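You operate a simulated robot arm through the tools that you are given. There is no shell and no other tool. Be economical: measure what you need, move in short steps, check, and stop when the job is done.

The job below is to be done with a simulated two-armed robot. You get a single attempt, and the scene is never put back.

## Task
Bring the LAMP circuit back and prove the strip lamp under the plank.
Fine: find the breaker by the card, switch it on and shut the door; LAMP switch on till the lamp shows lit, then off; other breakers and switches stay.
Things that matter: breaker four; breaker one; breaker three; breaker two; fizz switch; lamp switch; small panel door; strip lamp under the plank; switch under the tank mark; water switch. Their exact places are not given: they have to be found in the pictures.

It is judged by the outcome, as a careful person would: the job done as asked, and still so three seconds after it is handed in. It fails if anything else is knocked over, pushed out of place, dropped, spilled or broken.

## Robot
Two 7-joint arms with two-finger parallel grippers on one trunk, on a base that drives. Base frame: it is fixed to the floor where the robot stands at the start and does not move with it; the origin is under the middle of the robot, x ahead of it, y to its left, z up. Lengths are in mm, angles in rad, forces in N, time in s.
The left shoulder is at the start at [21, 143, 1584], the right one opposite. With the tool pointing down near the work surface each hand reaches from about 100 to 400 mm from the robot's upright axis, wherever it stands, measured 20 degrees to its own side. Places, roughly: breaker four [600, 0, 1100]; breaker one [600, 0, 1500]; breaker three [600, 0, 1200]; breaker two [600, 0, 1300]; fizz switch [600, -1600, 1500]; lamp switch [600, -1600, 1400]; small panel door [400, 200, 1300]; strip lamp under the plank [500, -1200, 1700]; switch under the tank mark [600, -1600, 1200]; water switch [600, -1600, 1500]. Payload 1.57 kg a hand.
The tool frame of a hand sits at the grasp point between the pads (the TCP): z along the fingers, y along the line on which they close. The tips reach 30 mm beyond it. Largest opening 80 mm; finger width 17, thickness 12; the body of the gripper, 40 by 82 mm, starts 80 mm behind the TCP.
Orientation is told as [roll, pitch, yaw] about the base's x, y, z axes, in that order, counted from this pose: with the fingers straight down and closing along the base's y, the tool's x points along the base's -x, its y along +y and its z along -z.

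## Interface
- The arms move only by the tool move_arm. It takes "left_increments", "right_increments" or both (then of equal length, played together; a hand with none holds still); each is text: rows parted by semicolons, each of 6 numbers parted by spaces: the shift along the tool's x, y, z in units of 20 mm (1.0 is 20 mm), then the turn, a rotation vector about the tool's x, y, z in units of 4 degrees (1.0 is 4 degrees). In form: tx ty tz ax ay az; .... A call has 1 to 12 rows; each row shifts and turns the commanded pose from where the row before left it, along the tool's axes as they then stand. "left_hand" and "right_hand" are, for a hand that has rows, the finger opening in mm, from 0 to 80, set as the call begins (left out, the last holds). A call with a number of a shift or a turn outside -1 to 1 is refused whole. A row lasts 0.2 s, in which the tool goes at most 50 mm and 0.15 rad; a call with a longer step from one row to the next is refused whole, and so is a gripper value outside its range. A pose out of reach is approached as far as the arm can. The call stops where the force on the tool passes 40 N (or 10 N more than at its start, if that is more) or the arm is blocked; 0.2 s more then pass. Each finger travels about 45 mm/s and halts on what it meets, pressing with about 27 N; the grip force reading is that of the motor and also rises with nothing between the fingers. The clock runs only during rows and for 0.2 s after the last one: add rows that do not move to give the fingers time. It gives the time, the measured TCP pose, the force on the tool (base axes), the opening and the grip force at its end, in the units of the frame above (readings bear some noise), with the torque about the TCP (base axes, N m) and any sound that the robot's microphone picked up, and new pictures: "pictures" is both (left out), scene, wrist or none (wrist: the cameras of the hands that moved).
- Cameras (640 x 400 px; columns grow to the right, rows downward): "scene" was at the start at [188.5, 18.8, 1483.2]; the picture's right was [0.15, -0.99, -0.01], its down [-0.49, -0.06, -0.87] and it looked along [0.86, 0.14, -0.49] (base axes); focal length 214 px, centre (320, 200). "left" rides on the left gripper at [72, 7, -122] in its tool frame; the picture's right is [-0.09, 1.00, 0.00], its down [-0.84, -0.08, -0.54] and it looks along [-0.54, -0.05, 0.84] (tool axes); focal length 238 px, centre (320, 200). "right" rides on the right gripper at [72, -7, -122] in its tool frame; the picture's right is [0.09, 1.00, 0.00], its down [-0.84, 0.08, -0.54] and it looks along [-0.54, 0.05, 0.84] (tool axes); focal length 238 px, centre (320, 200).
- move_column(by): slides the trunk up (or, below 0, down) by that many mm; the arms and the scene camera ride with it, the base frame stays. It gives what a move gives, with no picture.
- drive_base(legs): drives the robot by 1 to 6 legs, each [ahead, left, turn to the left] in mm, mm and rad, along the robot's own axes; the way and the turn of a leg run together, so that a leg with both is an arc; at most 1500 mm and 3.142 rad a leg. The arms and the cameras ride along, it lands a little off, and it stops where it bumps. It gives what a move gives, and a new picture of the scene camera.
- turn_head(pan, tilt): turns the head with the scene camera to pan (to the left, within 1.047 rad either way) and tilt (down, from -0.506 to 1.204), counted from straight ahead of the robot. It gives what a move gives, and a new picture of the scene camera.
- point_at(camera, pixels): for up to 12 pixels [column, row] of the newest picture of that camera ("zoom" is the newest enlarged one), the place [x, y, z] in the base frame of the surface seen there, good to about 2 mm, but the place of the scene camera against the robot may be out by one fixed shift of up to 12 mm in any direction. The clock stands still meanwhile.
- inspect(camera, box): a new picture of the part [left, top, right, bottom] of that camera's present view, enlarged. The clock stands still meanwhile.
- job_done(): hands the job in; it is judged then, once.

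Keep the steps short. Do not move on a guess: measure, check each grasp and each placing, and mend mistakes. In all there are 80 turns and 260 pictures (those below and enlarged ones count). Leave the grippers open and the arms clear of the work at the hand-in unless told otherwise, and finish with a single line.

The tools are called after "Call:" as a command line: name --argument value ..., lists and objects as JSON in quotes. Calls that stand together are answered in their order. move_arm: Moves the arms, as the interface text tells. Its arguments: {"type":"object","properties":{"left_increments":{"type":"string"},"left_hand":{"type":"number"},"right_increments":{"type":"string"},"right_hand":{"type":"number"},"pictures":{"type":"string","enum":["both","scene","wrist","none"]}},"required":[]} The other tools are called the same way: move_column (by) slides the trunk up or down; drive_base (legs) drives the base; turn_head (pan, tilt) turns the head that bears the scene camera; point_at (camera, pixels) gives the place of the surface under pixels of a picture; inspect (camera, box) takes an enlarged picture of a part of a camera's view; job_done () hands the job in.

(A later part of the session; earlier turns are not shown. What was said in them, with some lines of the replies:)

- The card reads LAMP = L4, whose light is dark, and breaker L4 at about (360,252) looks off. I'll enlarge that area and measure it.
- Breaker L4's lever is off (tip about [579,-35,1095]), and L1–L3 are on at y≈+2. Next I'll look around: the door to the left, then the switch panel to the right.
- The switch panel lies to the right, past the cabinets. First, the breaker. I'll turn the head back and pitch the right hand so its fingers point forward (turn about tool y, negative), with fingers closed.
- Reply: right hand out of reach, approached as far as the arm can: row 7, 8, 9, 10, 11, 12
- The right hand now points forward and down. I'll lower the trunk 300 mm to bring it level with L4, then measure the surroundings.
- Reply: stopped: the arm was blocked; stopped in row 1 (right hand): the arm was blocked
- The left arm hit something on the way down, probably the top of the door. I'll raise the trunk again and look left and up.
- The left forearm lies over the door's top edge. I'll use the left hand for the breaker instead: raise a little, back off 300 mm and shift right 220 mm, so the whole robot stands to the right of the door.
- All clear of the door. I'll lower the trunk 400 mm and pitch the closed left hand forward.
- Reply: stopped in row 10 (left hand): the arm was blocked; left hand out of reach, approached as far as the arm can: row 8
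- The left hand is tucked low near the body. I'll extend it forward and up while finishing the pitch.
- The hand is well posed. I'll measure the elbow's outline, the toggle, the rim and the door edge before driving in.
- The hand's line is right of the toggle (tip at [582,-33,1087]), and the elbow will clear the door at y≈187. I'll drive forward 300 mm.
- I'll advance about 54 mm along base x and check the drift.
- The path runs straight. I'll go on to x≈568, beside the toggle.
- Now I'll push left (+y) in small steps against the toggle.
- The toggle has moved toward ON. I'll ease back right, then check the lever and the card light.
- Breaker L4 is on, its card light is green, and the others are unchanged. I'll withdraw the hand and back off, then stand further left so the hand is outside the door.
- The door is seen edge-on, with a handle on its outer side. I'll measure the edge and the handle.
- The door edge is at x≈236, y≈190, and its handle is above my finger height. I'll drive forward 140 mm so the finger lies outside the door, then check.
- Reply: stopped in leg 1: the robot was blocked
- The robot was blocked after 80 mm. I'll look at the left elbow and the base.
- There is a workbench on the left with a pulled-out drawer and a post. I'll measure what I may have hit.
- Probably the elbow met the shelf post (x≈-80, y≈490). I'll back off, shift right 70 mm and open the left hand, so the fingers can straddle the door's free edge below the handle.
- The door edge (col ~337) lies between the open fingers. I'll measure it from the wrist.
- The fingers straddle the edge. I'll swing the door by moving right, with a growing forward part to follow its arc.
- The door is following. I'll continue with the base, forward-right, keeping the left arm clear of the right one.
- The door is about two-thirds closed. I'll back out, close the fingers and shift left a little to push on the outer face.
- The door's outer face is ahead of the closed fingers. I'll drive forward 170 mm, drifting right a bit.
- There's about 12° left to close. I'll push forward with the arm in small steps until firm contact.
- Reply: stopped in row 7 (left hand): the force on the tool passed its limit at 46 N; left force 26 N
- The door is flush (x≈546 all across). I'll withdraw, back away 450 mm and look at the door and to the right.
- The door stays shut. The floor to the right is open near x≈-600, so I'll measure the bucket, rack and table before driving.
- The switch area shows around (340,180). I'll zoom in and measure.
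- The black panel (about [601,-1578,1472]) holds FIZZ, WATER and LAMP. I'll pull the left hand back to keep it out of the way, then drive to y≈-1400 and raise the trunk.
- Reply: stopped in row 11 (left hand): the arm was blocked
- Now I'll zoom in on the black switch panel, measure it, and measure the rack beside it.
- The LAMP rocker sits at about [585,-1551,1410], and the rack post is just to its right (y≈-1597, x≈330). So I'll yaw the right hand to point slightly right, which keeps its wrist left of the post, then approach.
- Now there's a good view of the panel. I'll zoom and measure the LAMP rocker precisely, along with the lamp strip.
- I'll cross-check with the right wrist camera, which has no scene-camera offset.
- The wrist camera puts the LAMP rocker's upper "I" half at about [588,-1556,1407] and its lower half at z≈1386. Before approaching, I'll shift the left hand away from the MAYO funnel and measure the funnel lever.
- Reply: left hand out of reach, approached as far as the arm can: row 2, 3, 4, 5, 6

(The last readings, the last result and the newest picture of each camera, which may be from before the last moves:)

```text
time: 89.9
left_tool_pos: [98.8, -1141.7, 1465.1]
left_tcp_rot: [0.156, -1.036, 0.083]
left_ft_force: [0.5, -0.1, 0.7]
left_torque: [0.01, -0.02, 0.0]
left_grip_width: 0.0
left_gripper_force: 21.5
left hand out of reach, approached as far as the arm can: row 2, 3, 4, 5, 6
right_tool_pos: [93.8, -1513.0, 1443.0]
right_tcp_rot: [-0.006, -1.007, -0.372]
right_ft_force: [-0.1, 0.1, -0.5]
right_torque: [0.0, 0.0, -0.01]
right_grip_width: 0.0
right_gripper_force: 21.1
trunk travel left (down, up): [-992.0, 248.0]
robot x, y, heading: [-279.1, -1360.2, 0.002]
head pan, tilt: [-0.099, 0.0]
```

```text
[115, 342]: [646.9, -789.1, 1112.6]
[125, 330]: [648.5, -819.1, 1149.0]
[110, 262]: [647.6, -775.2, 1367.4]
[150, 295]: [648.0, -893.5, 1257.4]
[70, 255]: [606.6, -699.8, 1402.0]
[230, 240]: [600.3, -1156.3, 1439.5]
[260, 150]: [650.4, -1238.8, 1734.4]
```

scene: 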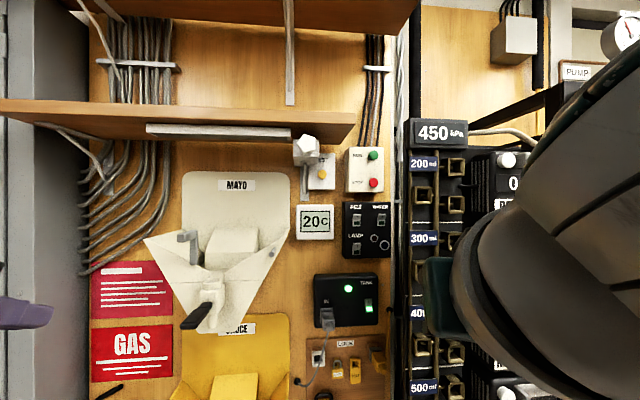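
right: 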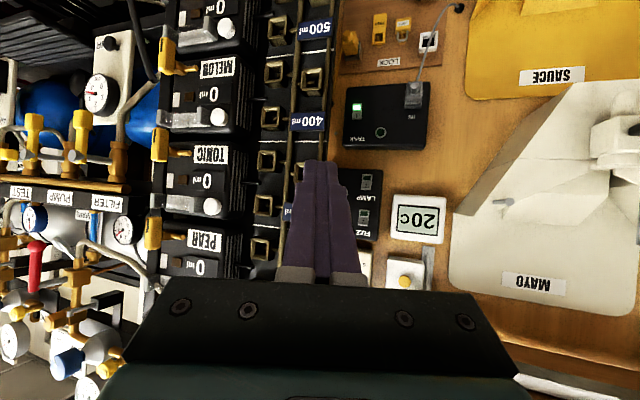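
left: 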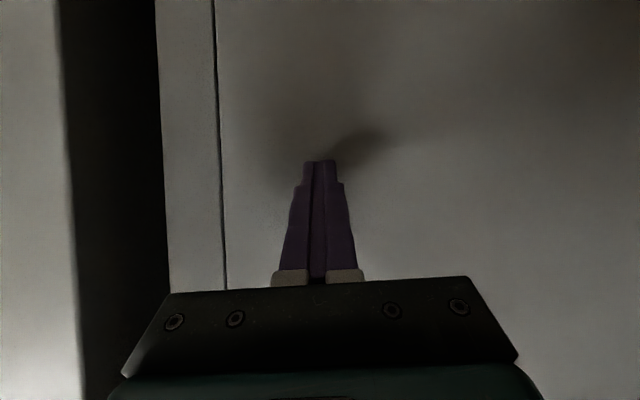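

The view shifted slightly, so I'll recheck the coordinates from this picture, including the funnel lever.

Call:
point_at --camera "scene" --pixels '[[356, 249], [195, 318], [187, 325], [205, 300], [185, 245], [150, 240], [304, 145], [412, 240]]'

Call:
inspect --camera "scene" --box '[130, 90, 400, 270]'

```text
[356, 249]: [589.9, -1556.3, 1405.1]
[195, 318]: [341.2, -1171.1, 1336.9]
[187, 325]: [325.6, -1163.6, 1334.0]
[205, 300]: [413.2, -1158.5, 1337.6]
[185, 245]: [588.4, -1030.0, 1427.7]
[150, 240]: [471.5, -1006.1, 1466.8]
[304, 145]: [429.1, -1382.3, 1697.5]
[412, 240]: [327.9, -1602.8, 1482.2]
```

```text
2.22 times, centred on (265, 180) of scene
```

zoom: 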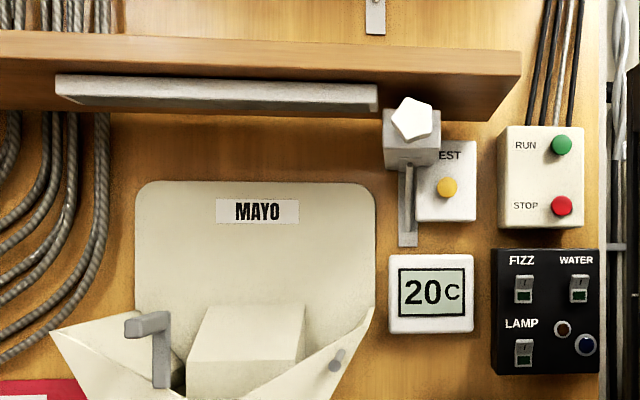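

The positions agree. I'll drive forward 240 mm; the left hand stays above and short of the funnel lever.

Call:
drive_base --legs '[[240, -20, 0]]'

Call:
move_arm --right_increments "0 0 0 0 0 0" --pictures "wrist"

```text
time: 91.7
left_tool_pos: [340.0, -1163.0, 1465.1]
left_tcp_rot: [0.156, -1.033, 0.083]
left_ft_force: [0.0, -0.2, 0.5]
left_torque: [-0.04, 0.03, 0.02]
left_grip_width: 0.0
left_gripper_force: 21.1
right_tool_pos: [332.9, -1533.3, 1444.2]
right_tcp_rot: [-0.006, -1.007, -0.373]
right_ft_force: [-0.3, -0.3, -0.5]
right_torque: [0.02, 0.03, 0.02]
right_grip_width: 0.0
right_gripper_force: 21.3
trunk travel left (down, up): [-992.0, 248.0]
robot x, y, heading: [-39.4, -1380.9, -0.0]
head pan, tilt: [-0.099, 0.0]
```

scene: 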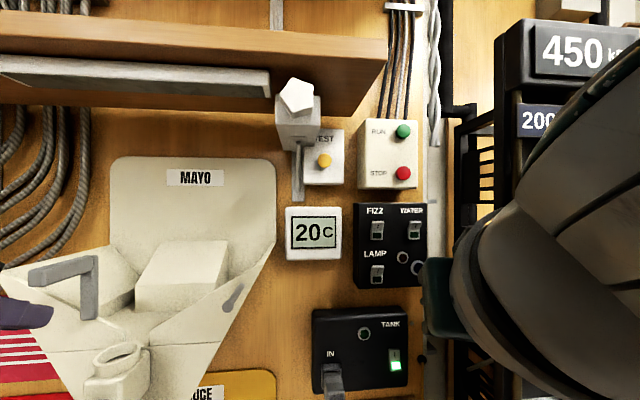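

```text
time: 92.1
left_tool_pos: [338.4, -1162.7, 1464.3]
left_tcp_rot: [0.158, -1.033, 0.082]
left_ft_force: [-0.7, -0.1, 0.9]
left_torque: [0.01, 0.04, -0.04]
left_grip_width: 0.0
left_gripper_force: 21.5
right_tool_pos: [333.5, -1532.5, 1443.9]
right_tcp_rot: [-0.006, -1.007, -0.373]
right_ft_force: [0.0, 1.2, -0.8]
right_torque: [-0.04, -0.01, 0.01]
right_grip_width: 0.3
right_gripper_force: 21.3
trunk travel left (down, up): [-992.0, 248.0]
robot x, y, heading: [-43.4, -1376.0, 0.003]
head pan, tilt: [-0.099, 0.0]
```

right: 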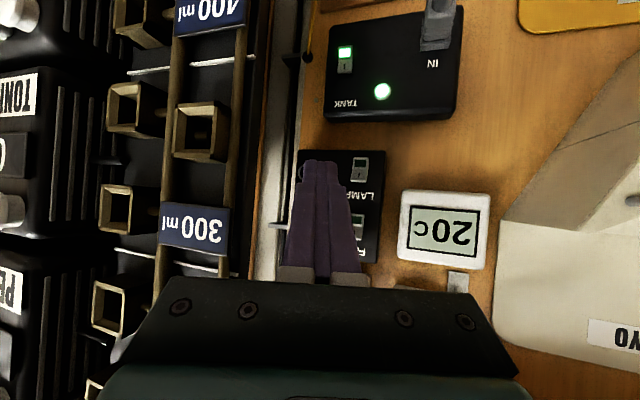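

Aiming for a pre-contact pose of [540,-1547,1419], I'll go half way first.

Call:
move_arm --right_increments "-0.352 0.26 0.752 0 0 0;-0.352 0.26 0.752 0 0 0;-0.352 0.26 0.752 0 0 0;-0.352 0.26 0.752 0 0 0;-0.352 0.26 0.752 0 0 0;-0.352 0.26 0.752 0 0 0" --pictures "both"

```text
time: 93.5
left_tool_pos: [339.0, -1162.0, 1465.1]
left_tcp_rot: [0.155, -1.032, 0.082]
left_ft_force: [-0.2, 0.4, -0.5]
left_torque: [-0.02, 0.0, 0.0]
left_grip_width: 0.0
left_gripper_force: 21.4
right_tool_pos: [434.6, -1539.8, 1432.0]
right_tcp_rot: [-0.004, -1.007, -0.373]
right_ft_force: [0.0, -0.3, -1.1]
right_torque: [0.0, 0.01, 0.01]
right_grip_width: 0.0
right_gripper_force: 21.1
trunk travel left (down, up): [-992.0, 248.0]
robot x, y, heading: [-39.8, -1378.4, -0.0]
head pan, tilt: [-0.099, 0.0]
```

scene: 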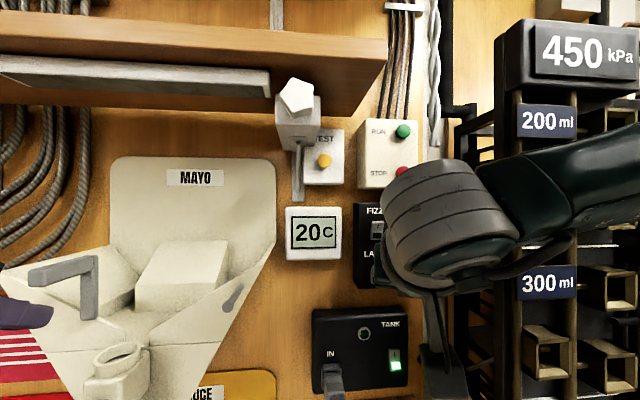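
right: 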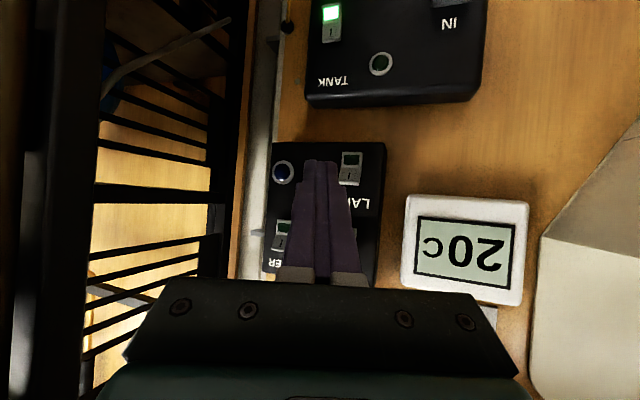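

I'll check the wrist and forearm clearance to the rack before advancing further.

Call:
point_at --camera "scene" --pixels '[[440, 200], [490, 200], [500, 250], [530, 190], [580, 170], [620, 160], [548, 290], [545, 120], [520, 60], [540, 250]]'

```text
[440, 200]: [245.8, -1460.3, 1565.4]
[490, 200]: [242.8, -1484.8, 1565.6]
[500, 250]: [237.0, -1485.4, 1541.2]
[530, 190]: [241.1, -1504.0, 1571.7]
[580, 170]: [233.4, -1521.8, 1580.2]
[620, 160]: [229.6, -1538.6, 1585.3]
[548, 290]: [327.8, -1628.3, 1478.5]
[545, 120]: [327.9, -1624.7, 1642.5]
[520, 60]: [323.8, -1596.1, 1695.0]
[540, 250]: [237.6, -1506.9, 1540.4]
```

The right forearm would hit the rack if I went on, so I'll switch to the left arm with the robot turned slightly right. First I'll reverse out with the right hand and back off.

Call:
move_arm --right_increments "0.352 -0.26 -0.752 0 0 0;0.352 -0.26 -0.752 0 0 0;0.352 -0.26 -0.752 0 0 0;0.352 -0.26 -0.752 0 0 0;0.352 -0.26 -0.752 0 0 0;0.352 -0.26 -0.752 0 0 0" --pictures "none"

Call:
drive_base --legs '[[-400, 0, 0]]'

Call:
move_arm --right_increments "0 0 0 -0.9 0 -0.56;0 0 0 -0.9 0 -0.56;0 0 0 -0.9 0 -0.56;0 0 0 -0.9 0 -0.56;0 0 0 -0.9 0 -0.56;0 0 0 0 1 0;0 0 0 0 1 0;0 0 0 0 1 0;0 0 0 0 1 0;0 0 0 0 1 0;0 0 0 0 1 0;0 0 0 0 1 0" --pictures "none"

Call:
move_arm --right_increments "0.3 0 0 0 1 0;0.3 0 0 0 1 0;0.3 0 0 0 1 0;0.3 0 0 0 1 0;0.3 0 0 0 1 0;0.3 0 0 0 1 0;0.3 0 0 0 1 0;0.3 0 0 0 1 0;0.3 0 0 0 1 0;0.3 0 0 0 1 0;0.3 0 0 0 1 0;0.3 0 0 0 1 0" --pictures "none"

```text
time: 94.9
left_tool_pos: [338.3, -1163.3, 1464.0]
left_tcp_rot: [0.156, -1.033, 0.082]
left_ft_force: [0.3, -0.5, 0.4]
left_torque: [0.01, 0.02, 0.0]
left_grip_width: 0.4
left_gripper_force: 21.2
right_tool_pos: [333.4, -1533.3, 1444.3]
right_tcp_rot: [-0.006, -1.009, -0.374]
right_ft_force: [-0.5, -0.2, 0.4]
right_torque: [0.0, 0.0, 0.01]
right_grip_width: 0.0
right_gripper_force: 20.9
trunk travel left (down, up): [-992.0, 248.0]
robot x, y, heading: [-42.1, -1381.2, 0.002]
head pan, tilt: [-0.099, 0.0]
```

```text
time: 97.4
left_tool_pos: [-65.0, -1161.4, 1464.6]
left_tcp_rot: [0.155, -1.033, 0.084]
left_ft_force: [0.0, 0.0, 0.2]
left_torque: [-0.03, 0.01, -0.03]
left_grip_width: 0.1
left_gripper_force: 21.5
right_tool_pos: [-70.5, -1533.0, 1444.0]
right_tcp_rot: [-0.005, -1.008, -0.371]
right_ft_force: [-0.1, -0.6, -0.2]
right_torque: [0.01, -0.01, 0.01]
right_grip_width: 0.0
right_gripper_force: 21.8
trunk travel left (down, up): [-992.0, 248.0]
robot x, y, heading: [-445.1, -1379.2, 0.002]
head pan, tilt: [-0.099, 0.0]
```

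scene: 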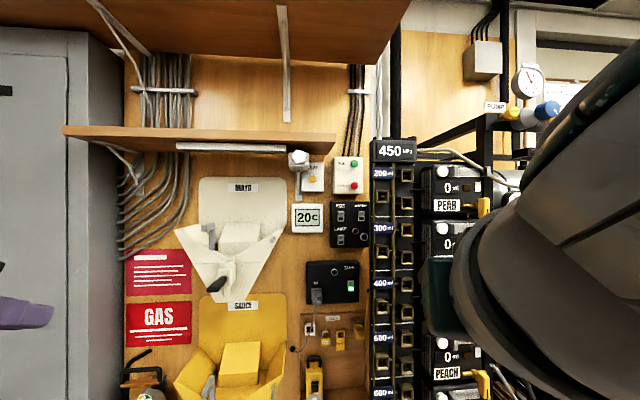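

```text
time: 100.0
left_tool_pos: [-65.1, -1161.6, 1464.8]
left_tcp_rot: [0.157, -1.032, 0.084]
left_ft_force: [-0.6, -0.4, 0.6]
left_torque: [0.02, 0.0, 0.04]
left_grip_width: 0.0
left_gripper_force: 21.1
right_tool_pos: [-70.4, -1532.4, 1444.8]
right_tcp_rot: [0.0, -0.517, -0.006]
right_ft_force: [-0.1, 0.5, 0.0]
right_torque: [0.01, -0.03, 0.03]
right_grip_width: 0.0
right_gripper_force: 21.4
trunk travel left (down, up): [-992.0, 248.0]
robot x, y, heading: [-442.3, -1382.4, 0.0]
head pan, tilt: [-0.099, 0.0]
```

```text
time: 102.6
left_tool_pos: [-64.4, -1161.9, 1465.0]
left_tcp_rot: [0.158, -1.033, 0.083]
left_ft_force: [0.4, 0.1, -0.6]
left_torque: [0.03, -0.01, -0.02]
left_grip_width: 0.0
left_gripper_force: 21.2
right_tool_pos: [-139.9, -1529.7, 1434.8]
right_tcp_rot: [0.001, 0.32, -0.009]
right_ft_force: [0.9, 0.6, 0.3]
right_torque: [0.0, -0.02, -0.01]
right_grip_width: 0.0
right_gripper_force: 21.6
trunk travel left (down, up): [-992.0, 248.0]
robot x, y, heading: [-444.5, -1376.8, 0.006]
head pan, tilt: [-0.099, 0.0]
```

I'll tuck the right hand further back (pitch about 0, −100 mm in x), and bring the left hand forward from its stretched-left pose.

Call:
move_arm --right_increments "0.9 0 0 0 -0.9 0;0.9 0 0 0 -0.9 0;0.9 0 0 0 -0.9 0;0.9 0 0 0 -0.9 0;0.9 0 0 0 -0.9 0;0.6 0 0 0 0 0" --left_increments "0 -0.8 0 0 0 0;0 -0.8 0 0 0 0;0 -0.8 0 0 0 0;0 -0.8 0 0 0 0;0 0 0 0 0 0;0 0 0 0 0 0" --pictures "none"

Call:
drive_base --legs '[[0, -100, -0.37]]'

Call:
move_arm --left_increments "0 0 0 0 0 0" --pictures "wrist"

```text
time: 104.0
left_tool_pos: [-49.7, -1212.5, 1461.9]
left_tcp_rot: [0.254, -1.047, 0.012]
left_ft_force: [0.6, 0.3, -0.5]
left_torque: [0.01, -0.01, 0.0]
left_grip_width: 0.0
left_gripper_force: 21.5
right_tool_pos: [-241.4, -1532.7, 1448.9]
right_tcp_rot: [-0.008, 0.022, -0.011]
right_ft_force: [0.7, -0.2, -0.5]
right_torque: [-0.01, 0.01, -0.03]
right_grip_width: 0.0
right_gripper_force: 21.3
trunk travel left (down, up): [-992.0, 248.0]
robot x, y, heading: [-445.3, -1380.1, 0.003]
head pan, tilt: [-0.099, 0.0]
```

```text
time: 105.6
left_tool_pos: [-35.7, -1463.4, 1458.8]
left_tcp_rot: [0.259, -1.037, -0.367]
left_ft_force: [0.0, -0.6, 0.7]
left_torque: [0.03, 0.02, 0.0]
left_grip_width: 0.0
left_gripper_force: 21.6
right_tool_pos: [-327.1, -1691.4, 1449.4]
right_tcp_rot: [-0.011, 0.018, -0.371]
right_ft_force: [1.1, 0.5, -0.3]
right_torque: [0.01, 0.02, -0.01]
right_grip_width: 0.0
right_gripper_force: 21.1
trunk travel left (down, up): [-992.0, 248.0]
robot x, y, heading: [-467.0, -1477.3, -0.366]
head pan, tilt: [-0.099, 0.0]
```

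scene: 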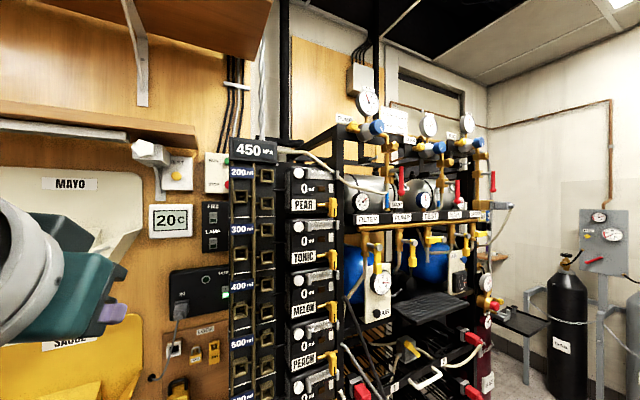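

```text
time: 106.0
left_tool_pos: [-35.8, -1461.6, 1458.1]
left_tcp_rot: [0.28, -1.039, -0.381]
left_ft_force: [0.2, 0.1, -0.1]
left_torque: [0.0, 0.0, 0.0]
left_grip_width: 0.0
left_gripper_force: 21.5
right_tool_pos: [-328.8, -1692.0, 1448.5]
right_tcp_rot: [-0.009, 0.022, -0.371]
right_ft_force: [0.2, 0.1, 1.0]
right_torque: [-0.02, 0.01, 0.01]
right_grip_width: 0.0
right_gripper_force: 21.1
trunk travel left (down, up): [-992.0, 248.0]
robot x, y, heading: [-462.4, -1478.6, -0.364]
head pan, tilt: [-0.099, 0.0]
```

left: 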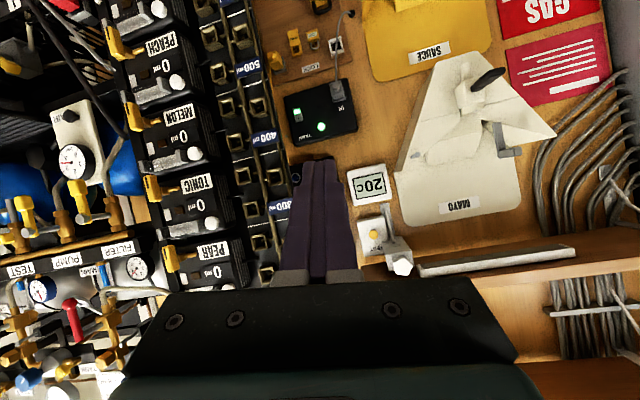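

I'll yaw the left tool about 0.28 rad more to the right, then drive part of the way along world x.

Call:
move_arm --left_increments "0 0 0 0.86 -0.14 0.49;0 0 0 0.86 -0.14 0.49;0 0 0 0.86 -0.14 0.49;0 0 0 0.86 -0.14 0.49" --pictures "none"

Call:
drive_base --legs '[[290, 130, 0]]'

Call:
turn_head --pan 0.4 --tilt 0.05

```text
time: 107.0
left_tool_pos: [-35.6, -1464.4, 1457.6]
left_tcp_rot: [0.259, -1.04, -0.645]
left_ft_force: [-1.2, 0.6, -0.2]
left_torque: [0.0, 0.0, 0.01]
left_grip_width: 0.3
left_gripper_force: 21.2
right_tool_pos: [-328.0, -1692.0, 1448.9]
right_tcp_rot: [-0.009, 0.021, -0.372]
right_ft_force: [0.4, 0.4, 0.5]
right_torque: [-0.05, 0.01, 0.0]
right_grip_width: 0.0
right_gripper_force: 21.5
trunk travel left (down, up): [-992.0, 248.0]
robot x, y, heading: [-458.8, -1477.8, -0.369]
head pan, tilt: [-0.099, 0.0]
```

```text
time: 109.1
left_tool_pos: [280.7, -1447.2, 1458.0]
left_tcp_rot: [0.26, -1.038, -0.645]
left_ft_force: [0.5, -0.4, 0.4]
left_torque: [0.02, -0.01, -0.03]
left_grip_width: 0.0
left_gripper_force: 20.9
right_tool_pos: [-9.5, -1675.7, 1449.0]
right_tcp_rot: [-0.009, 0.02, -0.368]
right_ft_force: [-0.8, 0.7, -0.5]
right_torque: [-0.01, 0.04, 0.01]
right_grip_width: 0.0
right_gripper_force: 20.7
trunk travel left (down, up): [-992.0, 248.0]
robot x, y, heading: [-147.4, -1459.9, -0.363]
head pan, tilt: [-0.099, 0.0]
```

scene: 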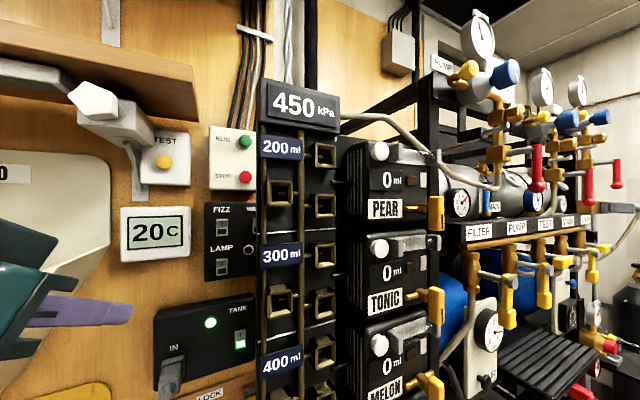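

```text
time: 110.0
left_tool_pos: [281.2, -1447.8, 1456.6]
left_tcp_rot: [0.259, -1.038, -0.643]
left_ft_force: [-0.7, -0.2, 0.2]
left_torque: [-0.01, 0.02, 0.0]
left_grip_width: 0.1
left_gripper_force: 21.5
right_tool_pos: [-10.7, -1674.8, 1449.1]
right_tcp_rot: [-0.008, 0.021, -0.369]
right_ft_force: [0.4, -0.7, 0.1]
right_torque: [-0.04, 0.02, 0.01]
right_grip_width: 0.0
right_gripper_force: 21.5
trunk travel left (down, up): [-992.0, 248.0]
robot x, y, heading: [-143.1, -1460.8, -0.364]
head pan, tilt: [0.4, 0.051]
```

scene: 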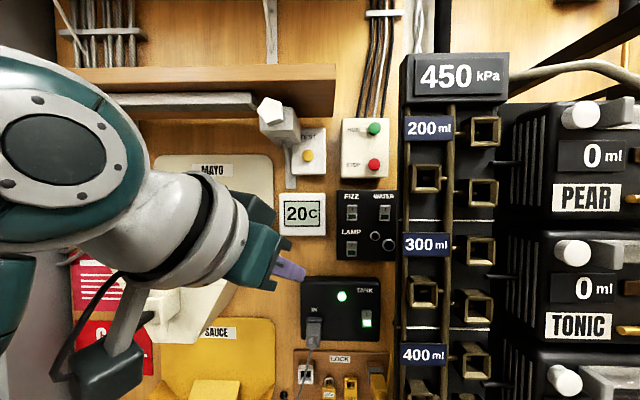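

The lamp and LAMP switch are both in view. I'll check the arm's clearance.

Call:
point_at --camera "scene" --pixels '[[70, 150], [140, 230], [200, 240], [110, 360], [150, 200], [235, 240], [352, 247], [275, 115], [190, 100], [10, 280]]'

Call:
drive_base --legs '[[70, 30, 0]]'

Call:
move_arm --left_increments "0 0 0 0 0 0" --pictures "wrist"

```text
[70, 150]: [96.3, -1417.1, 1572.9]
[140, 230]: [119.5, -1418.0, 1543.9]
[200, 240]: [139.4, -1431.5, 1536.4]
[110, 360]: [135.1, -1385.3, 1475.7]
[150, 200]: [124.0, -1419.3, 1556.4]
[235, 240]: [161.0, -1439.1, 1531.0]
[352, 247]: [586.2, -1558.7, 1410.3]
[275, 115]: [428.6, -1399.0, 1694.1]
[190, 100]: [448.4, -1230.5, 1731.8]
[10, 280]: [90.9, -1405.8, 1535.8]
```

```text
time: 111.1
left_tool_pos: [356.5, -1443.3, 1457.0]
left_tcp_rot: [0.259, -1.039, -0.645]
left_ft_force: [-0.3, 0.1, 0.6]
left_torque: [0.0, 0.02, -0.03]
left_grip_width: 0.1
left_gripper_force: 21.4
right_tool_pos: [64.4, -1670.9, 1448.3]
right_tcp_rot: [-0.008, 0.021, -0.371]
right_ft_force: [0.3, -0.5, -0.8]
right_torque: [-0.01, -0.02, 0.0]
right_grip_width: 0.0
right_gripper_force: 21.7
trunk travel left (down, up): [-992.0, 248.0]
robot x, y, heading: [-72.1, -1457.3, -0.358]
head pan, tilt: [0.4, 0.051]
```

scene: 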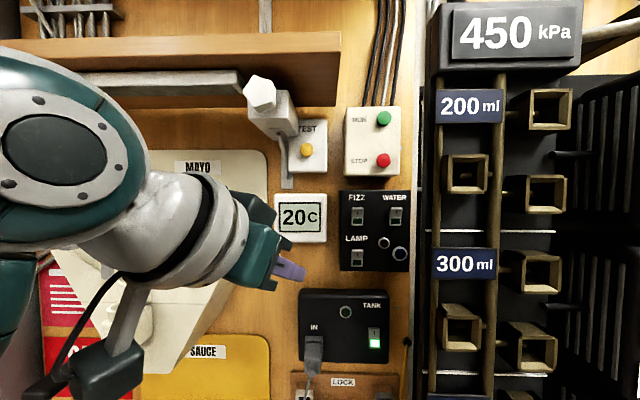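

```text
time: 111.5
left_tool_pos: [356.2, -1442.1, 1457.7]
left_tcp_rot: [0.259, -1.039, -0.644]
left_ft_force: [-0.4, 0.8, 0.2]
left_torque: [-0.01, 0.01, 0.0]
left_grip_width: 0.0
left_gripper_force: 21.7
right_tool_pos: [64.7, -1671.4, 1448.3]
right_tcp_rot: [-0.01, 0.022, -0.371]
right_ft_force: [-0.8, -0.1, 0.4]
right_torque: [0.01, -0.02, -0.01]
right_grip_width: 0.0
right_gripper_force: 21.3
trunk travel left (down, up): [-992.0, 248.0]
robot x, y, heading: [-68.8, -1458.0, -0.365]
head pan, tilt: [0.4, 0.051]
```

left: 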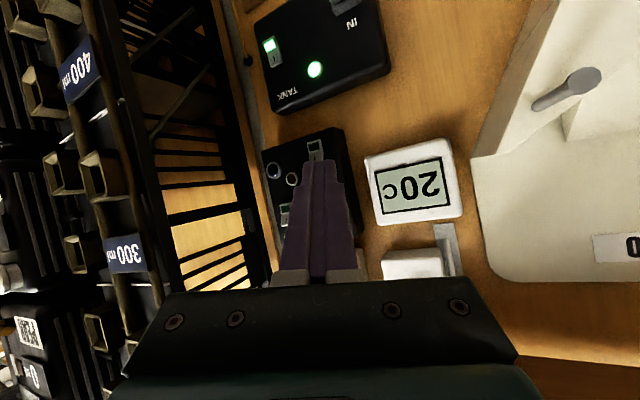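

Clear. I'll advance to the pre-contact pose [525,-1555,1414].

Call:
move_arm --left_increments "-0.275 -0.167 0.804 0 0 0;-0.275 -0.167 0.804 0 0 0;-0.275 -0.167 0.804 0 0 0;-0.275 -0.167 0.804 0 0 0;-0.275 -0.167 0.804 0 0 0;-0.275 -0.167 0.804 0 0 0;-0.275 -0.167 0.804 0 0 0;-0.275 -0.167 0.804 0 0 0" --pictures "both"

```text
time: 113.3
left_tool_pos: [469.6, -1517.1, 1429.7]
left_tcp_rot: [0.26, -1.038, -0.644]
left_ft_force: [-0.3, 0.4, -0.2]
left_torque: [0.05, 0.01, 0.0]
left_grip_width: 0.2
left_gripper_force: 21.4
right_tool_pos: [63.8, -1670.8, 1448.6]
right_tcp_rot: [-0.009, 0.022, -0.37]
right_ft_force: [0.3, 0.1, 0.3]
right_torque: [0.01, 0.0, 0.01]
right_grip_width: 0.2
right_gripper_force: 21.5
trunk travel left (down, up): [-992.0, 248.0]
robot x, y, heading: [-70.1, -1456.5, -0.361]
head pan, tilt: [0.4, 0.051]
```

scene: 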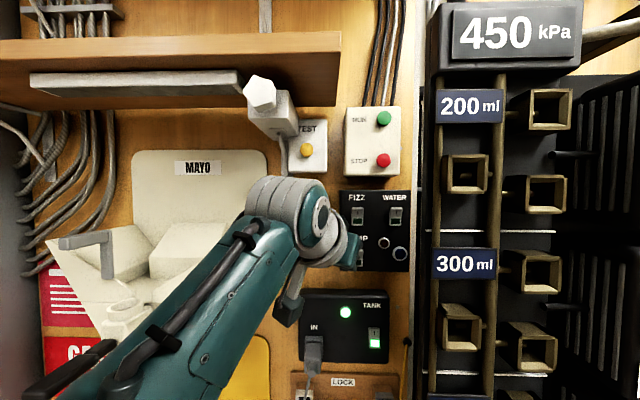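
left: 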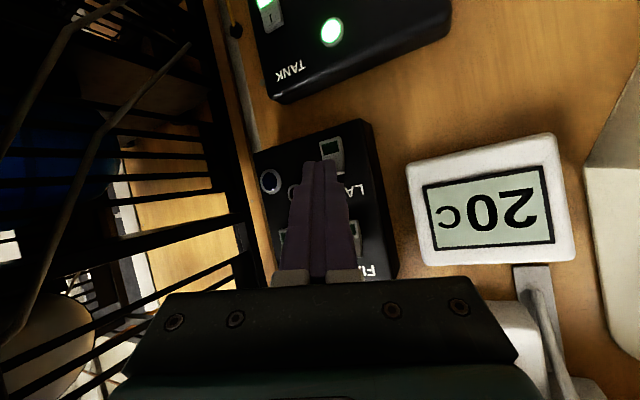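

I'll continue to pre-contact.

Call:
move_arm --left_increments "-0.275 -0.167 0.804 0 0 0;-0.275 -0.167 0.804 0 0 0;-0.275 -0.167 0.804 0 0 0;-0.275 -0.167 0.804 0 0 0" --pictures "both"

Call:
inspect --camera "left" --box '[250, 80, 410, 240]'

Call:
point_at --camera "scene" --pixels '[[200, 300], [150, 350], [280, 200], [320, 220], [150, 300], [130, 260]]'

```text
time: 114.3
left_tool_pos: [526.8, -1555.6, 1414.5]
left_tcp_rot: [0.262, -1.038, -0.642]
left_ft_force: [0.7, 0.2, 0.1]
left_torque: [0.0, 0.0, -0.03]
left_grip_width: 0.2
left_gripper_force: 21.2
right_tool_pos: [63.6, -1671.7, 1449.0]
right_tcp_rot: [-0.01, 0.02, -0.371]
right_ft_force: [0.5, -0.5, -0.5]
right_torque: [-0.02, 0.0, 0.04]
right_grip_width: 0.0
right_gripper_force: 21.7
trunk travel left (down, up): [-992.0, 248.0]
robot x, y, heading: [-71.0, -1458.8, -0.362]
head pan, tilt: [0.4, 0.051]
```

scene: 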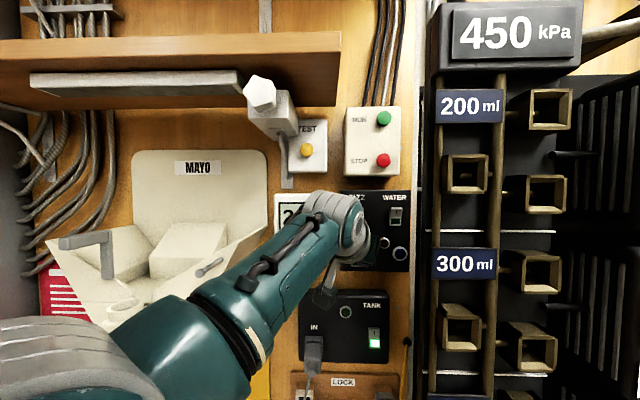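
left: 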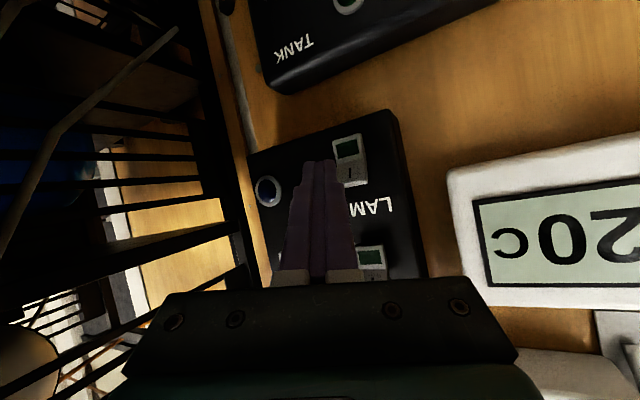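

```text
2.50 times, centred on (330, 160) of left
```

zoom: 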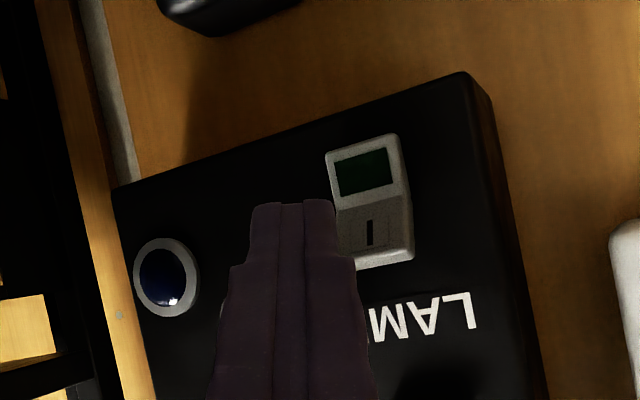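

```text
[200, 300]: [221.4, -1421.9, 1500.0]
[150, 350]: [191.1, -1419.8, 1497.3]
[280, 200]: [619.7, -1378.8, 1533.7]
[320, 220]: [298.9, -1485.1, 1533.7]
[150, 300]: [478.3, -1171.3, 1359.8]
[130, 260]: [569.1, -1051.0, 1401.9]
```

I'll measure the rocker and the fingertip from the wrist.

Call:
point_at --camera "zoom" --pixels '[[370, 225], [385, 245], [365, 175], [345, 260], [405, 250], [270, 208], [318, 203], [295, 206], [160, 285]]'

```text
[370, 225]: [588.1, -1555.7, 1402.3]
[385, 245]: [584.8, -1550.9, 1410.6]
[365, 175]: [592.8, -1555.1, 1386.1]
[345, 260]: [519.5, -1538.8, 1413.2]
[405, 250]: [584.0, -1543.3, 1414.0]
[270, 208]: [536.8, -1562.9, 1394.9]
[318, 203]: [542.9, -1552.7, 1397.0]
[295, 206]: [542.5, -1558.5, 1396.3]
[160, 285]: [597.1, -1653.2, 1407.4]
```

The tip lines up with the "I" half. I'll press forward along +x in fine steps.

Call:
move_arm --left_increments "-0.1 0.12 0.2 0 0 0;-0.1 0.12 0.2 0 0 0;-0.1 0.12 0.2 0 0 0;-0.1 0.12 0.2 0 0 0;-0.061 0.06 0.123 0 0 0;-0.061 0.06 0.123 0 0 0;-0.061 0.06 0.123 0 0 0;-0.061 0.06 0.123 0 0 0" --pictures "both"

Call:
inspect --camera "left" --box '[250, 80, 410, 240]'

```text
time: 116.1
left_tool_pos: [557.5, -1554.0, 1414.4]
left_tcp_rot: [0.259, -1.037, -0.643]
left_ft_force: [-0.1, -0.1, -0.8]
left_torque: [0.0, -0.01, 0.02]
left_grip_width: 0.0
left_gripper_force: 21.0
right_tool_pos: [63.7, -1670.8, 1449.1]
right_tcp_rot: [-0.01, 0.02, -0.369]
right_ft_force: [0.4, -0.7, 0.1]
right_torque: [0.04, -0.03, -0.01]
right_grip_width: 0.0
right_gripper_force: 20.8
trunk travel left (down, up): [-992.0, 248.0]
robot x, y, heading: [-70.4, -1455.7, -0.362]
head pan, tilt: [0.4, 0.051]
```

scene: 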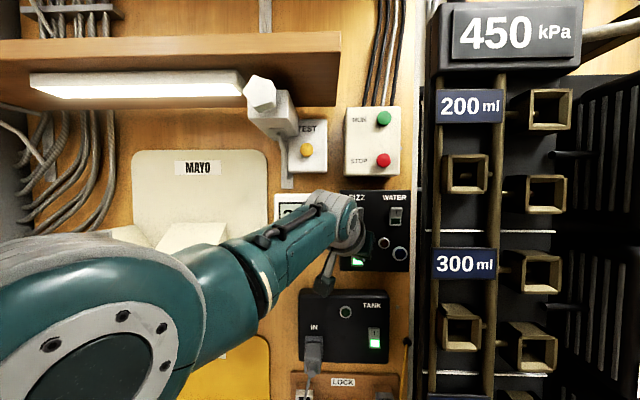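
left: 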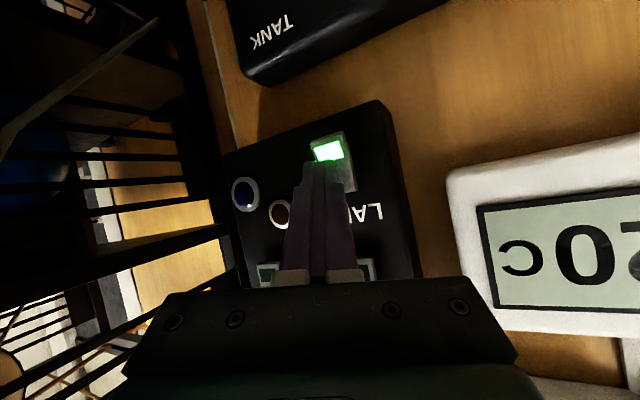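

```text
2.50 times, centred on (330, 160) of left
```

zoom: 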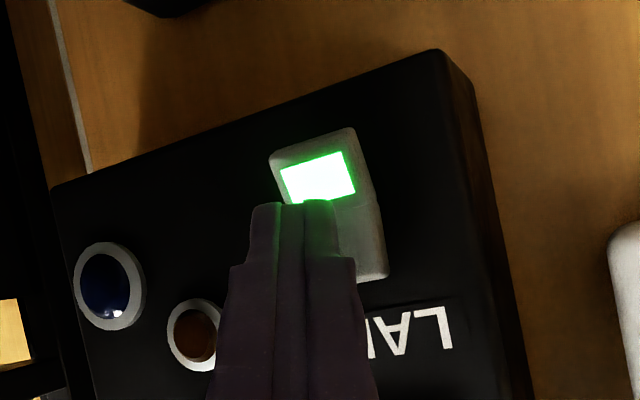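

The strip lamp is lit and the rocker window is green. I'll back off 25 mm, drop about 22 mm and line up on the lower half.

Call:
move_arm --left_increments "0.13 -0.13 -0.26 0 0 0;0.13 -0.13 -0.26 0 0 0;0.13 -0.13 -0.26 0 0 0;0.13 -0.13 -0.26 0 0 0;0.47 -0.07 0.27 0 0 0;0.47 -0.07 0.27 0 0 0" --pictures "both"

Call:
inspect --camera "left" --box '[250, 80, 410, 240]'

Call:
point_at --camera "left" --pixels '[[345, 145], [348, 155], [350, 165], [318, 163], [355, 175], [335, 130]]'

```text
time: 117.5
left_tool_pos: [531.7, -1554.6, 1393.1]
left_tcp_rot: [0.258, -1.038, -0.643]
left_ft_force: [0.5, 0.1, -0.1]
left_torque: [0.02, -0.02, -0.02]
left_grip_width: 0.0
left_gripper_force: 21.1
right_tool_pos: [63.6, -1671.3, 1448.6]
right_tcp_rot: [-0.009, 0.02, -0.368]
right_ft_force: [0.4, 0.1, 1.2]
right_torque: [-0.01, 0.0, -0.01]
right_grip_width: 0.0
right_gripper_force: 21.6
trunk travel left (down, up): [-992.0, 248.0]
robot x, y, heading: [-75.5, -1456.3, -0.365]
head pan, tilt: [0.4, 0.051]
```

scene: 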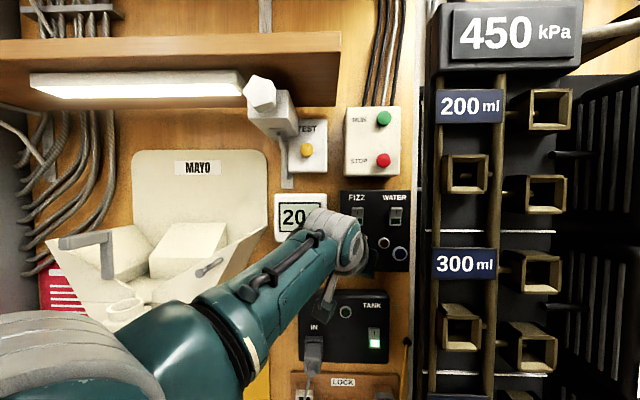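
left: 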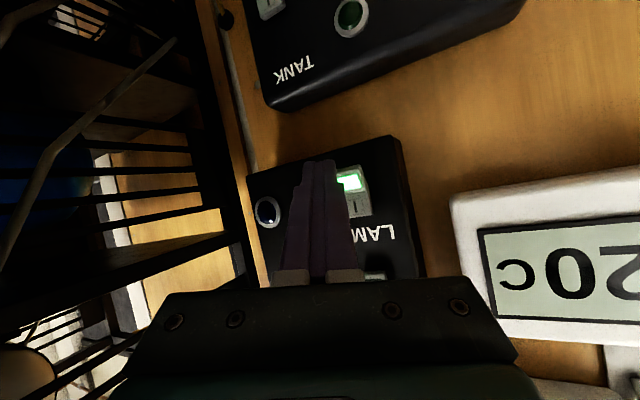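

```text
2.50 times, centred on (330, 160) of left
```

zoom: 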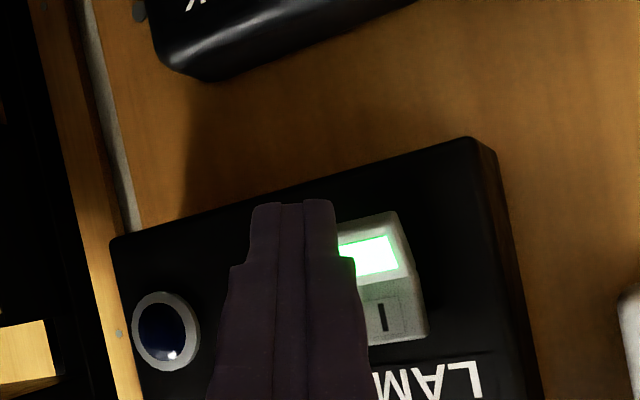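

```text
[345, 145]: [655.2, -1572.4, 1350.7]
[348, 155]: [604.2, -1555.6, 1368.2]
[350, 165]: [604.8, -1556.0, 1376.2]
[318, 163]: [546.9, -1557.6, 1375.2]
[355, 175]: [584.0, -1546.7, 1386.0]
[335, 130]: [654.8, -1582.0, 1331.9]
```

The lamp stays lit with the hand away. Now I'll press the lower half to switch off.

Call:
move_arm --left_increments "-0.1 0.12 0.2 0 0 0;-0.1 0.12 0.2 0 0 0;-0.1 0.12 0.2 0 0 0;-0.1 0.1 0.2 0 0 0;-0.061 0.06 0.123 0 0 0;-0.061 0.06 0.123 0 0 0" --pictures "both"

```text
time: 118.9
left_tool_pos: [558.5, -1554.3, 1392.9]
left_tcp_rot: [0.262, -1.038, -0.644]
left_ft_force: [0.0, -0.9, -1.6]
left_torque: [0.04, 0.05, 0.0]
left_grip_width: 0.0
left_gripper_force: 21.0
right_tool_pos: [64.6, -1670.8, 1448.8]
right_tcp_rot: [-0.009, 0.021, -0.372]
right_ft_force: [0.3, -0.1, 0.1]
right_torque: [0.0, 0.0, 0.03]
right_grip_width: 0.0
right_gripper_force: 21.2
trunk travel left (down, up): [-992.0, 248.0]
robot x, y, heading: [-67.1, -1457.7, -0.364]
head pan, tilt: [0.4, 0.051]
```

scene: 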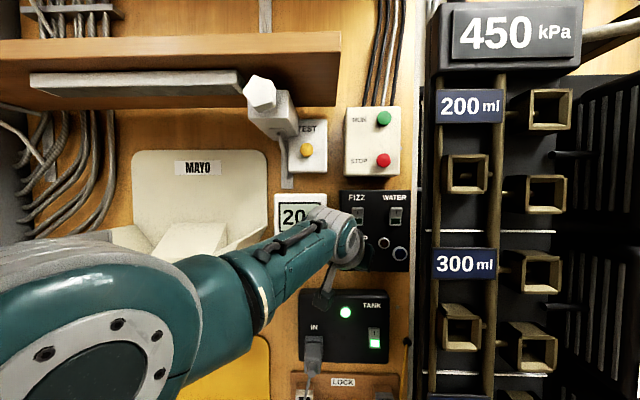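
left: 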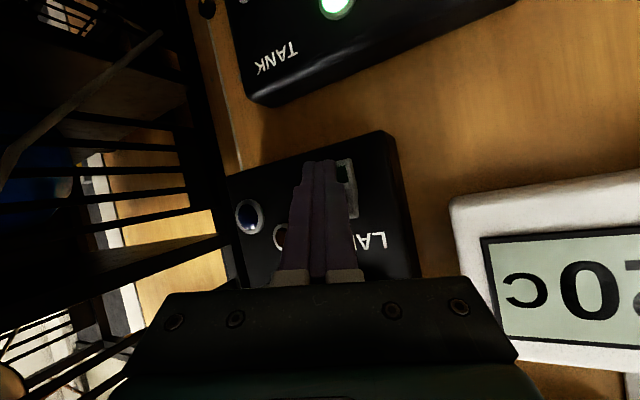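

The lamp is off. I'll withdraw along the approach path: back along −x, then the reverse of the approach rows.

Call:
move_arm --left_increments "0.13 -0.13 -0.26 0 0 0;0.13 -0.13 -0.26 0 0 0;0.13 -0.13 -0.26 0 0 0;0.13 -0.13 -0.26 0 0 0;-0.47 0.07 -0.27 0 0 0;-0.47 0.07 -0.27 0 0 0;0.275 0.167 -0.804 0 0 0;0.275 0.167 -0.804 0 0 0;0.275 0.167 -0.804 0 0 0;0.275 0.167 -0.804 0 0 0;0.275 0.167 -0.804 0 0 0;0.275 0.167 -0.804 0 0 0" --pictures "none"

Call:
move_arm --left_increments "0.275 0.167 -0.804 0 0 0;0.275 0.167 -0.804 0 0 0;0.275 0.167 -0.804 0 0 0;0.275 0.167 -0.804 0 0 0;0.275 0.167 -0.804 0 0 0;0.275 0.167 -0.804 0 0 0" --pictures "scene"

Call:
inspect --camera "scene" --box '[260, 170, 430, 370]'

```text
time: 121.5
left_tool_pos: [448.3, -1496.0, 1435.8]
left_tcp_rot: [0.259, -1.036, -0.645]
left_ft_force: [0.0, -0.2, -0.2]
left_torque: [-0.03, 0.0, 0.01]
left_grip_width: 0.1
left_gripper_force: 20.9
right_tool_pos: [64.7, -1671.8, 1448.3]
right_tcp_rot: [-0.008, 0.022, -0.37]
right_ft_force: [-0.2, -0.1, 0.6]
right_torque: [-0.02, 0.04, 0.0]
right_grip_width: 0.1
right_gripper_force: 21.5
trunk travel left (down, up): [-992.0, 248.0]
robot x, y, heading: [-75.2, -1456.6, -0.364]
head pan, tilt: [0.4, 0.051]
```

```text
time: 122.9
left_tool_pos: [363.8, -1440.6, 1458.2]
left_tcp_rot: [0.259, -1.038, -0.644]
left_ft_force: [-0.1, -0.5, -0.7]
left_torque: [0.0, 0.0, 0.02]
left_grip_width: 0.2
left_gripper_force: 21.6
right_tool_pos: [63.4, -1671.6, 1448.0]
right_tcp_rot: [-0.008, 0.021, -0.371]
right_ft_force: [-0.8, 0.1, -0.4]
right_torque: [0.02, 0.02, 0.02]
right_grip_width: 0.0
right_gripper_force: 21.4
trunk travel left (down, up): [-992.0, 248.0]
robot x, y, heading: [-70.9, -1456.9, -0.363]
head pan, tilt: [0.4, 0.051]
```

scene: 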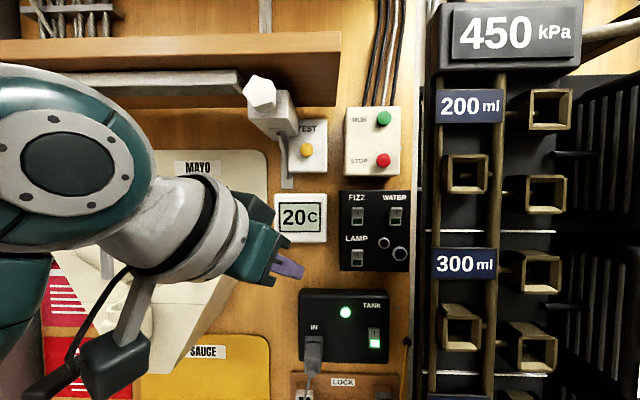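

```text
2.00 times, centred on (345, 270) of scene
```

zoom: 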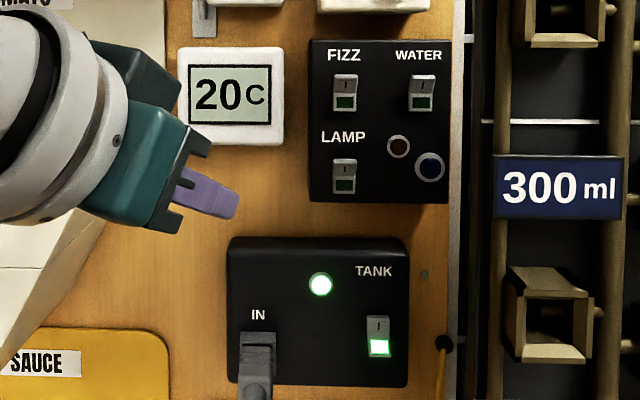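

LAMP is off, FIZZ and WATER are unchanged, and TANK is still on. I'll back away the way I came, open both hands and check the panel door.

Call:
drive_base --legs '[[-360, -150, 0], [0, 0, 0.37]]'

Call:
move_arm --left_increments "0 0 0 0 0 0;0 0 0 0 0 0;0 0 0 0 0 0;0 0 0 0 0 0;0 0 0 0 0 0" --right_increments "0 0 0 0 0 0;0 0 0 0 0 0;0 0 0 0 0 0;0 0 0 0 0 0;0 0 0 0 0 0" --left_hand 80 --right_hand 80 --pictures "none"

Call:
drive_base --legs '[[-100, 700, 0]]'

Call:
turn_head --pan 0.5 --tilt 0.2

```text
time: 126.5
left_tool_pos: [-64.0, -1294.1, 1456.0]
left_tcp_rot: [0.261, -1.04, -0.273]
left_ft_force: [0.6, -0.9, 0.4]
left_torque: [0.0, 0.01, -0.01]
left_grip_width: 0.0
left_gripper_force: 21.3
right_tool_pos: [-259.4, -1618.2, 1448.0]
right_tcp_rot: [-0.008, 0.021, 0.001]
right_ft_force: [-0.1, 0.1, -0.3]
right_torque: [-0.01, 0.04, -0.01]
right_grip_width: 0.0
right_gripper_force: 21.2
trunk travel left (down, up): [-992.0, 248.0]
robot x, y, heading: [-463.6, -1469.6, 0.005]
head pan, tilt: [0.4, 0.051]
```

scene: 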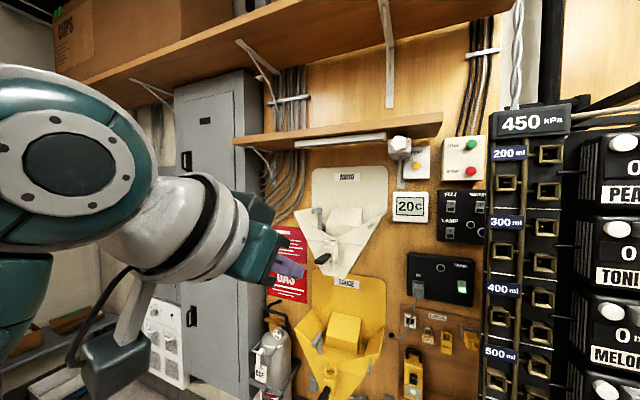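

```text
time: 127.7
left_tool_pos: [-63.6, -1294.0, 1456.5]
left_tcp_rot: [0.259, -1.038, -0.272]
left_ft_force: [-0.7, -1.4, -0.1]
left_torque: [-0.01, 0.0, 0.01]
left_grip_width: 79.8
left_gripper_force: 0.1
right_tool_pos: [-259.5, -1619.2, 1449.0]
right_tcp_rot: [-0.01, 0.022, 0.002]
right_ft_force: [0.8, -1.3, -0.1]
right_torque: [0.0, 0.02, 0.0]
right_grip_width: 80.0
right_gripper_force: 0.1
trunk travel left (down, up): [-992.0, 248.0]
robot x, y, heading: [-461.2, -1465.5, 0.008]
head pan, tilt: [0.4, 0.051]
```

```text
time: 131.6
left_tool_pos: [-171.9, -586.5, 1458.6]
left_tcp_rot: [0.26, -1.039, -0.267]
left_ft_force: [0.1, -0.4, -0.2]
left_torque: [0.0, -0.01, 0.0]
left_grip_width: 80.0
left_gripper_force: 0.0
right_tool_pos: [-365.6, -910.5, 1448.7]
right_tcp_rot: [-0.011, 0.023, 0.008]
right_ft_force: [0.4, -0.5, -0.2]
right_torque: [0.0, -0.01, 0.04]
right_grip_width: 80.0
right_gripper_force: 0.0
trunk travel left (down, up): [-992.0, 248.0]
robot x, y, heading: [-568.8, -760.6, 0.014]
head pan, tilt: [0.4, 0.051]
```

scene: 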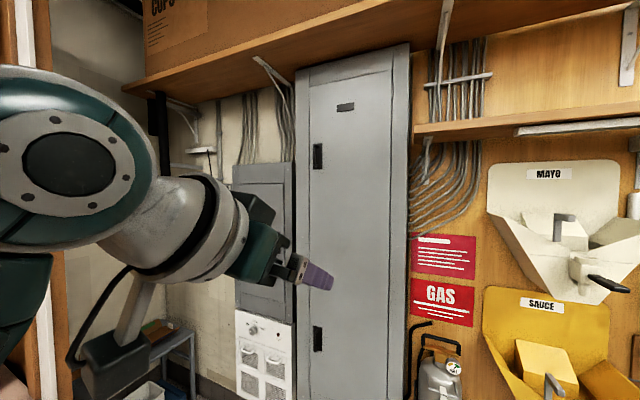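

```text
time: 132.2
left_tool_pos: [-171.7, -586.7, 1456.8]
left_tcp_rot: [0.26, -1.039, -0.269]
left_ft_force: [-0.3, -0.8, -0.3]
left_torque: [0.04, 0.01, -0.05]
left_grip_width: 80.1
left_gripper_force: 0.1
right_tool_pos: [-366.7, -912.0, 1449.1]
right_tcp_rot: [-0.008, 0.023, 0.008]
right_ft_force: [-0.5, 0.6, 0.5]
right_torque: [0.01, -0.02, -0.02]
right_grip_width: 80.1
right_gripper_force: 0.0
trunk travel left (down, up): [-992.0, 248.0]
robot x, y, heading: [-570.1, -758.0, 0.013]
head pan, tilt: [0.499, 0.201]
```

scene: 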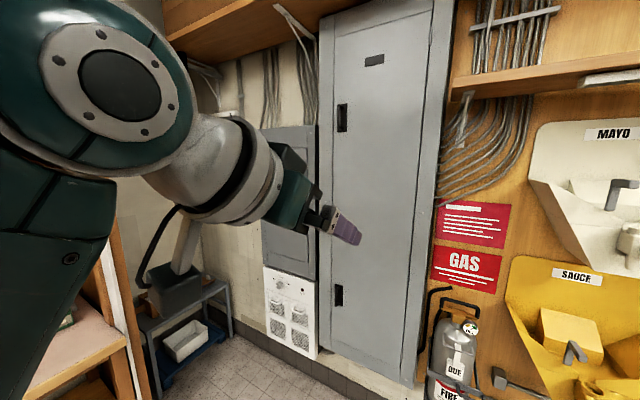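

I'll check that the door face is still flush.

Call:
point_at --camera "scene" --pixels '[[275, 140], [300, 145], [272, 240], [300, 245], [314, 200]]'

Call:
inspect --camera "scene" --box '[220, 110, 340, 290]'

```text
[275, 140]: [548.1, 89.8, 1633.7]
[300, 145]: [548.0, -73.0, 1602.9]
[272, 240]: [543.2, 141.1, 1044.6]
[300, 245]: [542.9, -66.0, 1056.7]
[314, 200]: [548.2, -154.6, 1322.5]
```

```text
2.22 times, centred on (280, 200) of scene
```

zoom: 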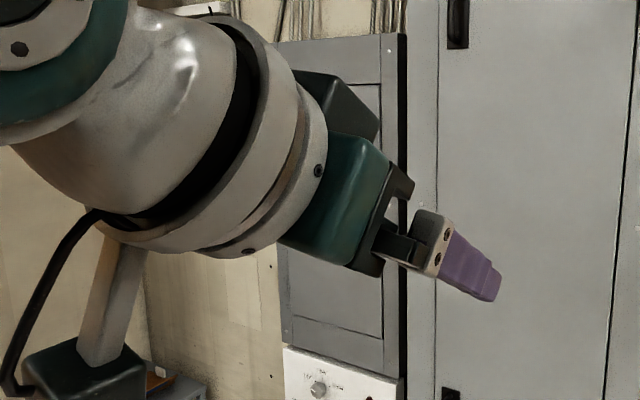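

The door is flush (x≈543 from edge to hinge), the arms are clear and both grippers are open. I'm handing in.

Call:
job_done

```text
The job is handed in.
```

Breaker L4 (LAMP on the card) is on and the panel door is shut; the LAMP switch lit the strip lamp and is off again, with the other breakers and switches unchanged, though the arm bumped the panel door once and the robot was stopped once beside the workbench, with no damage seen.
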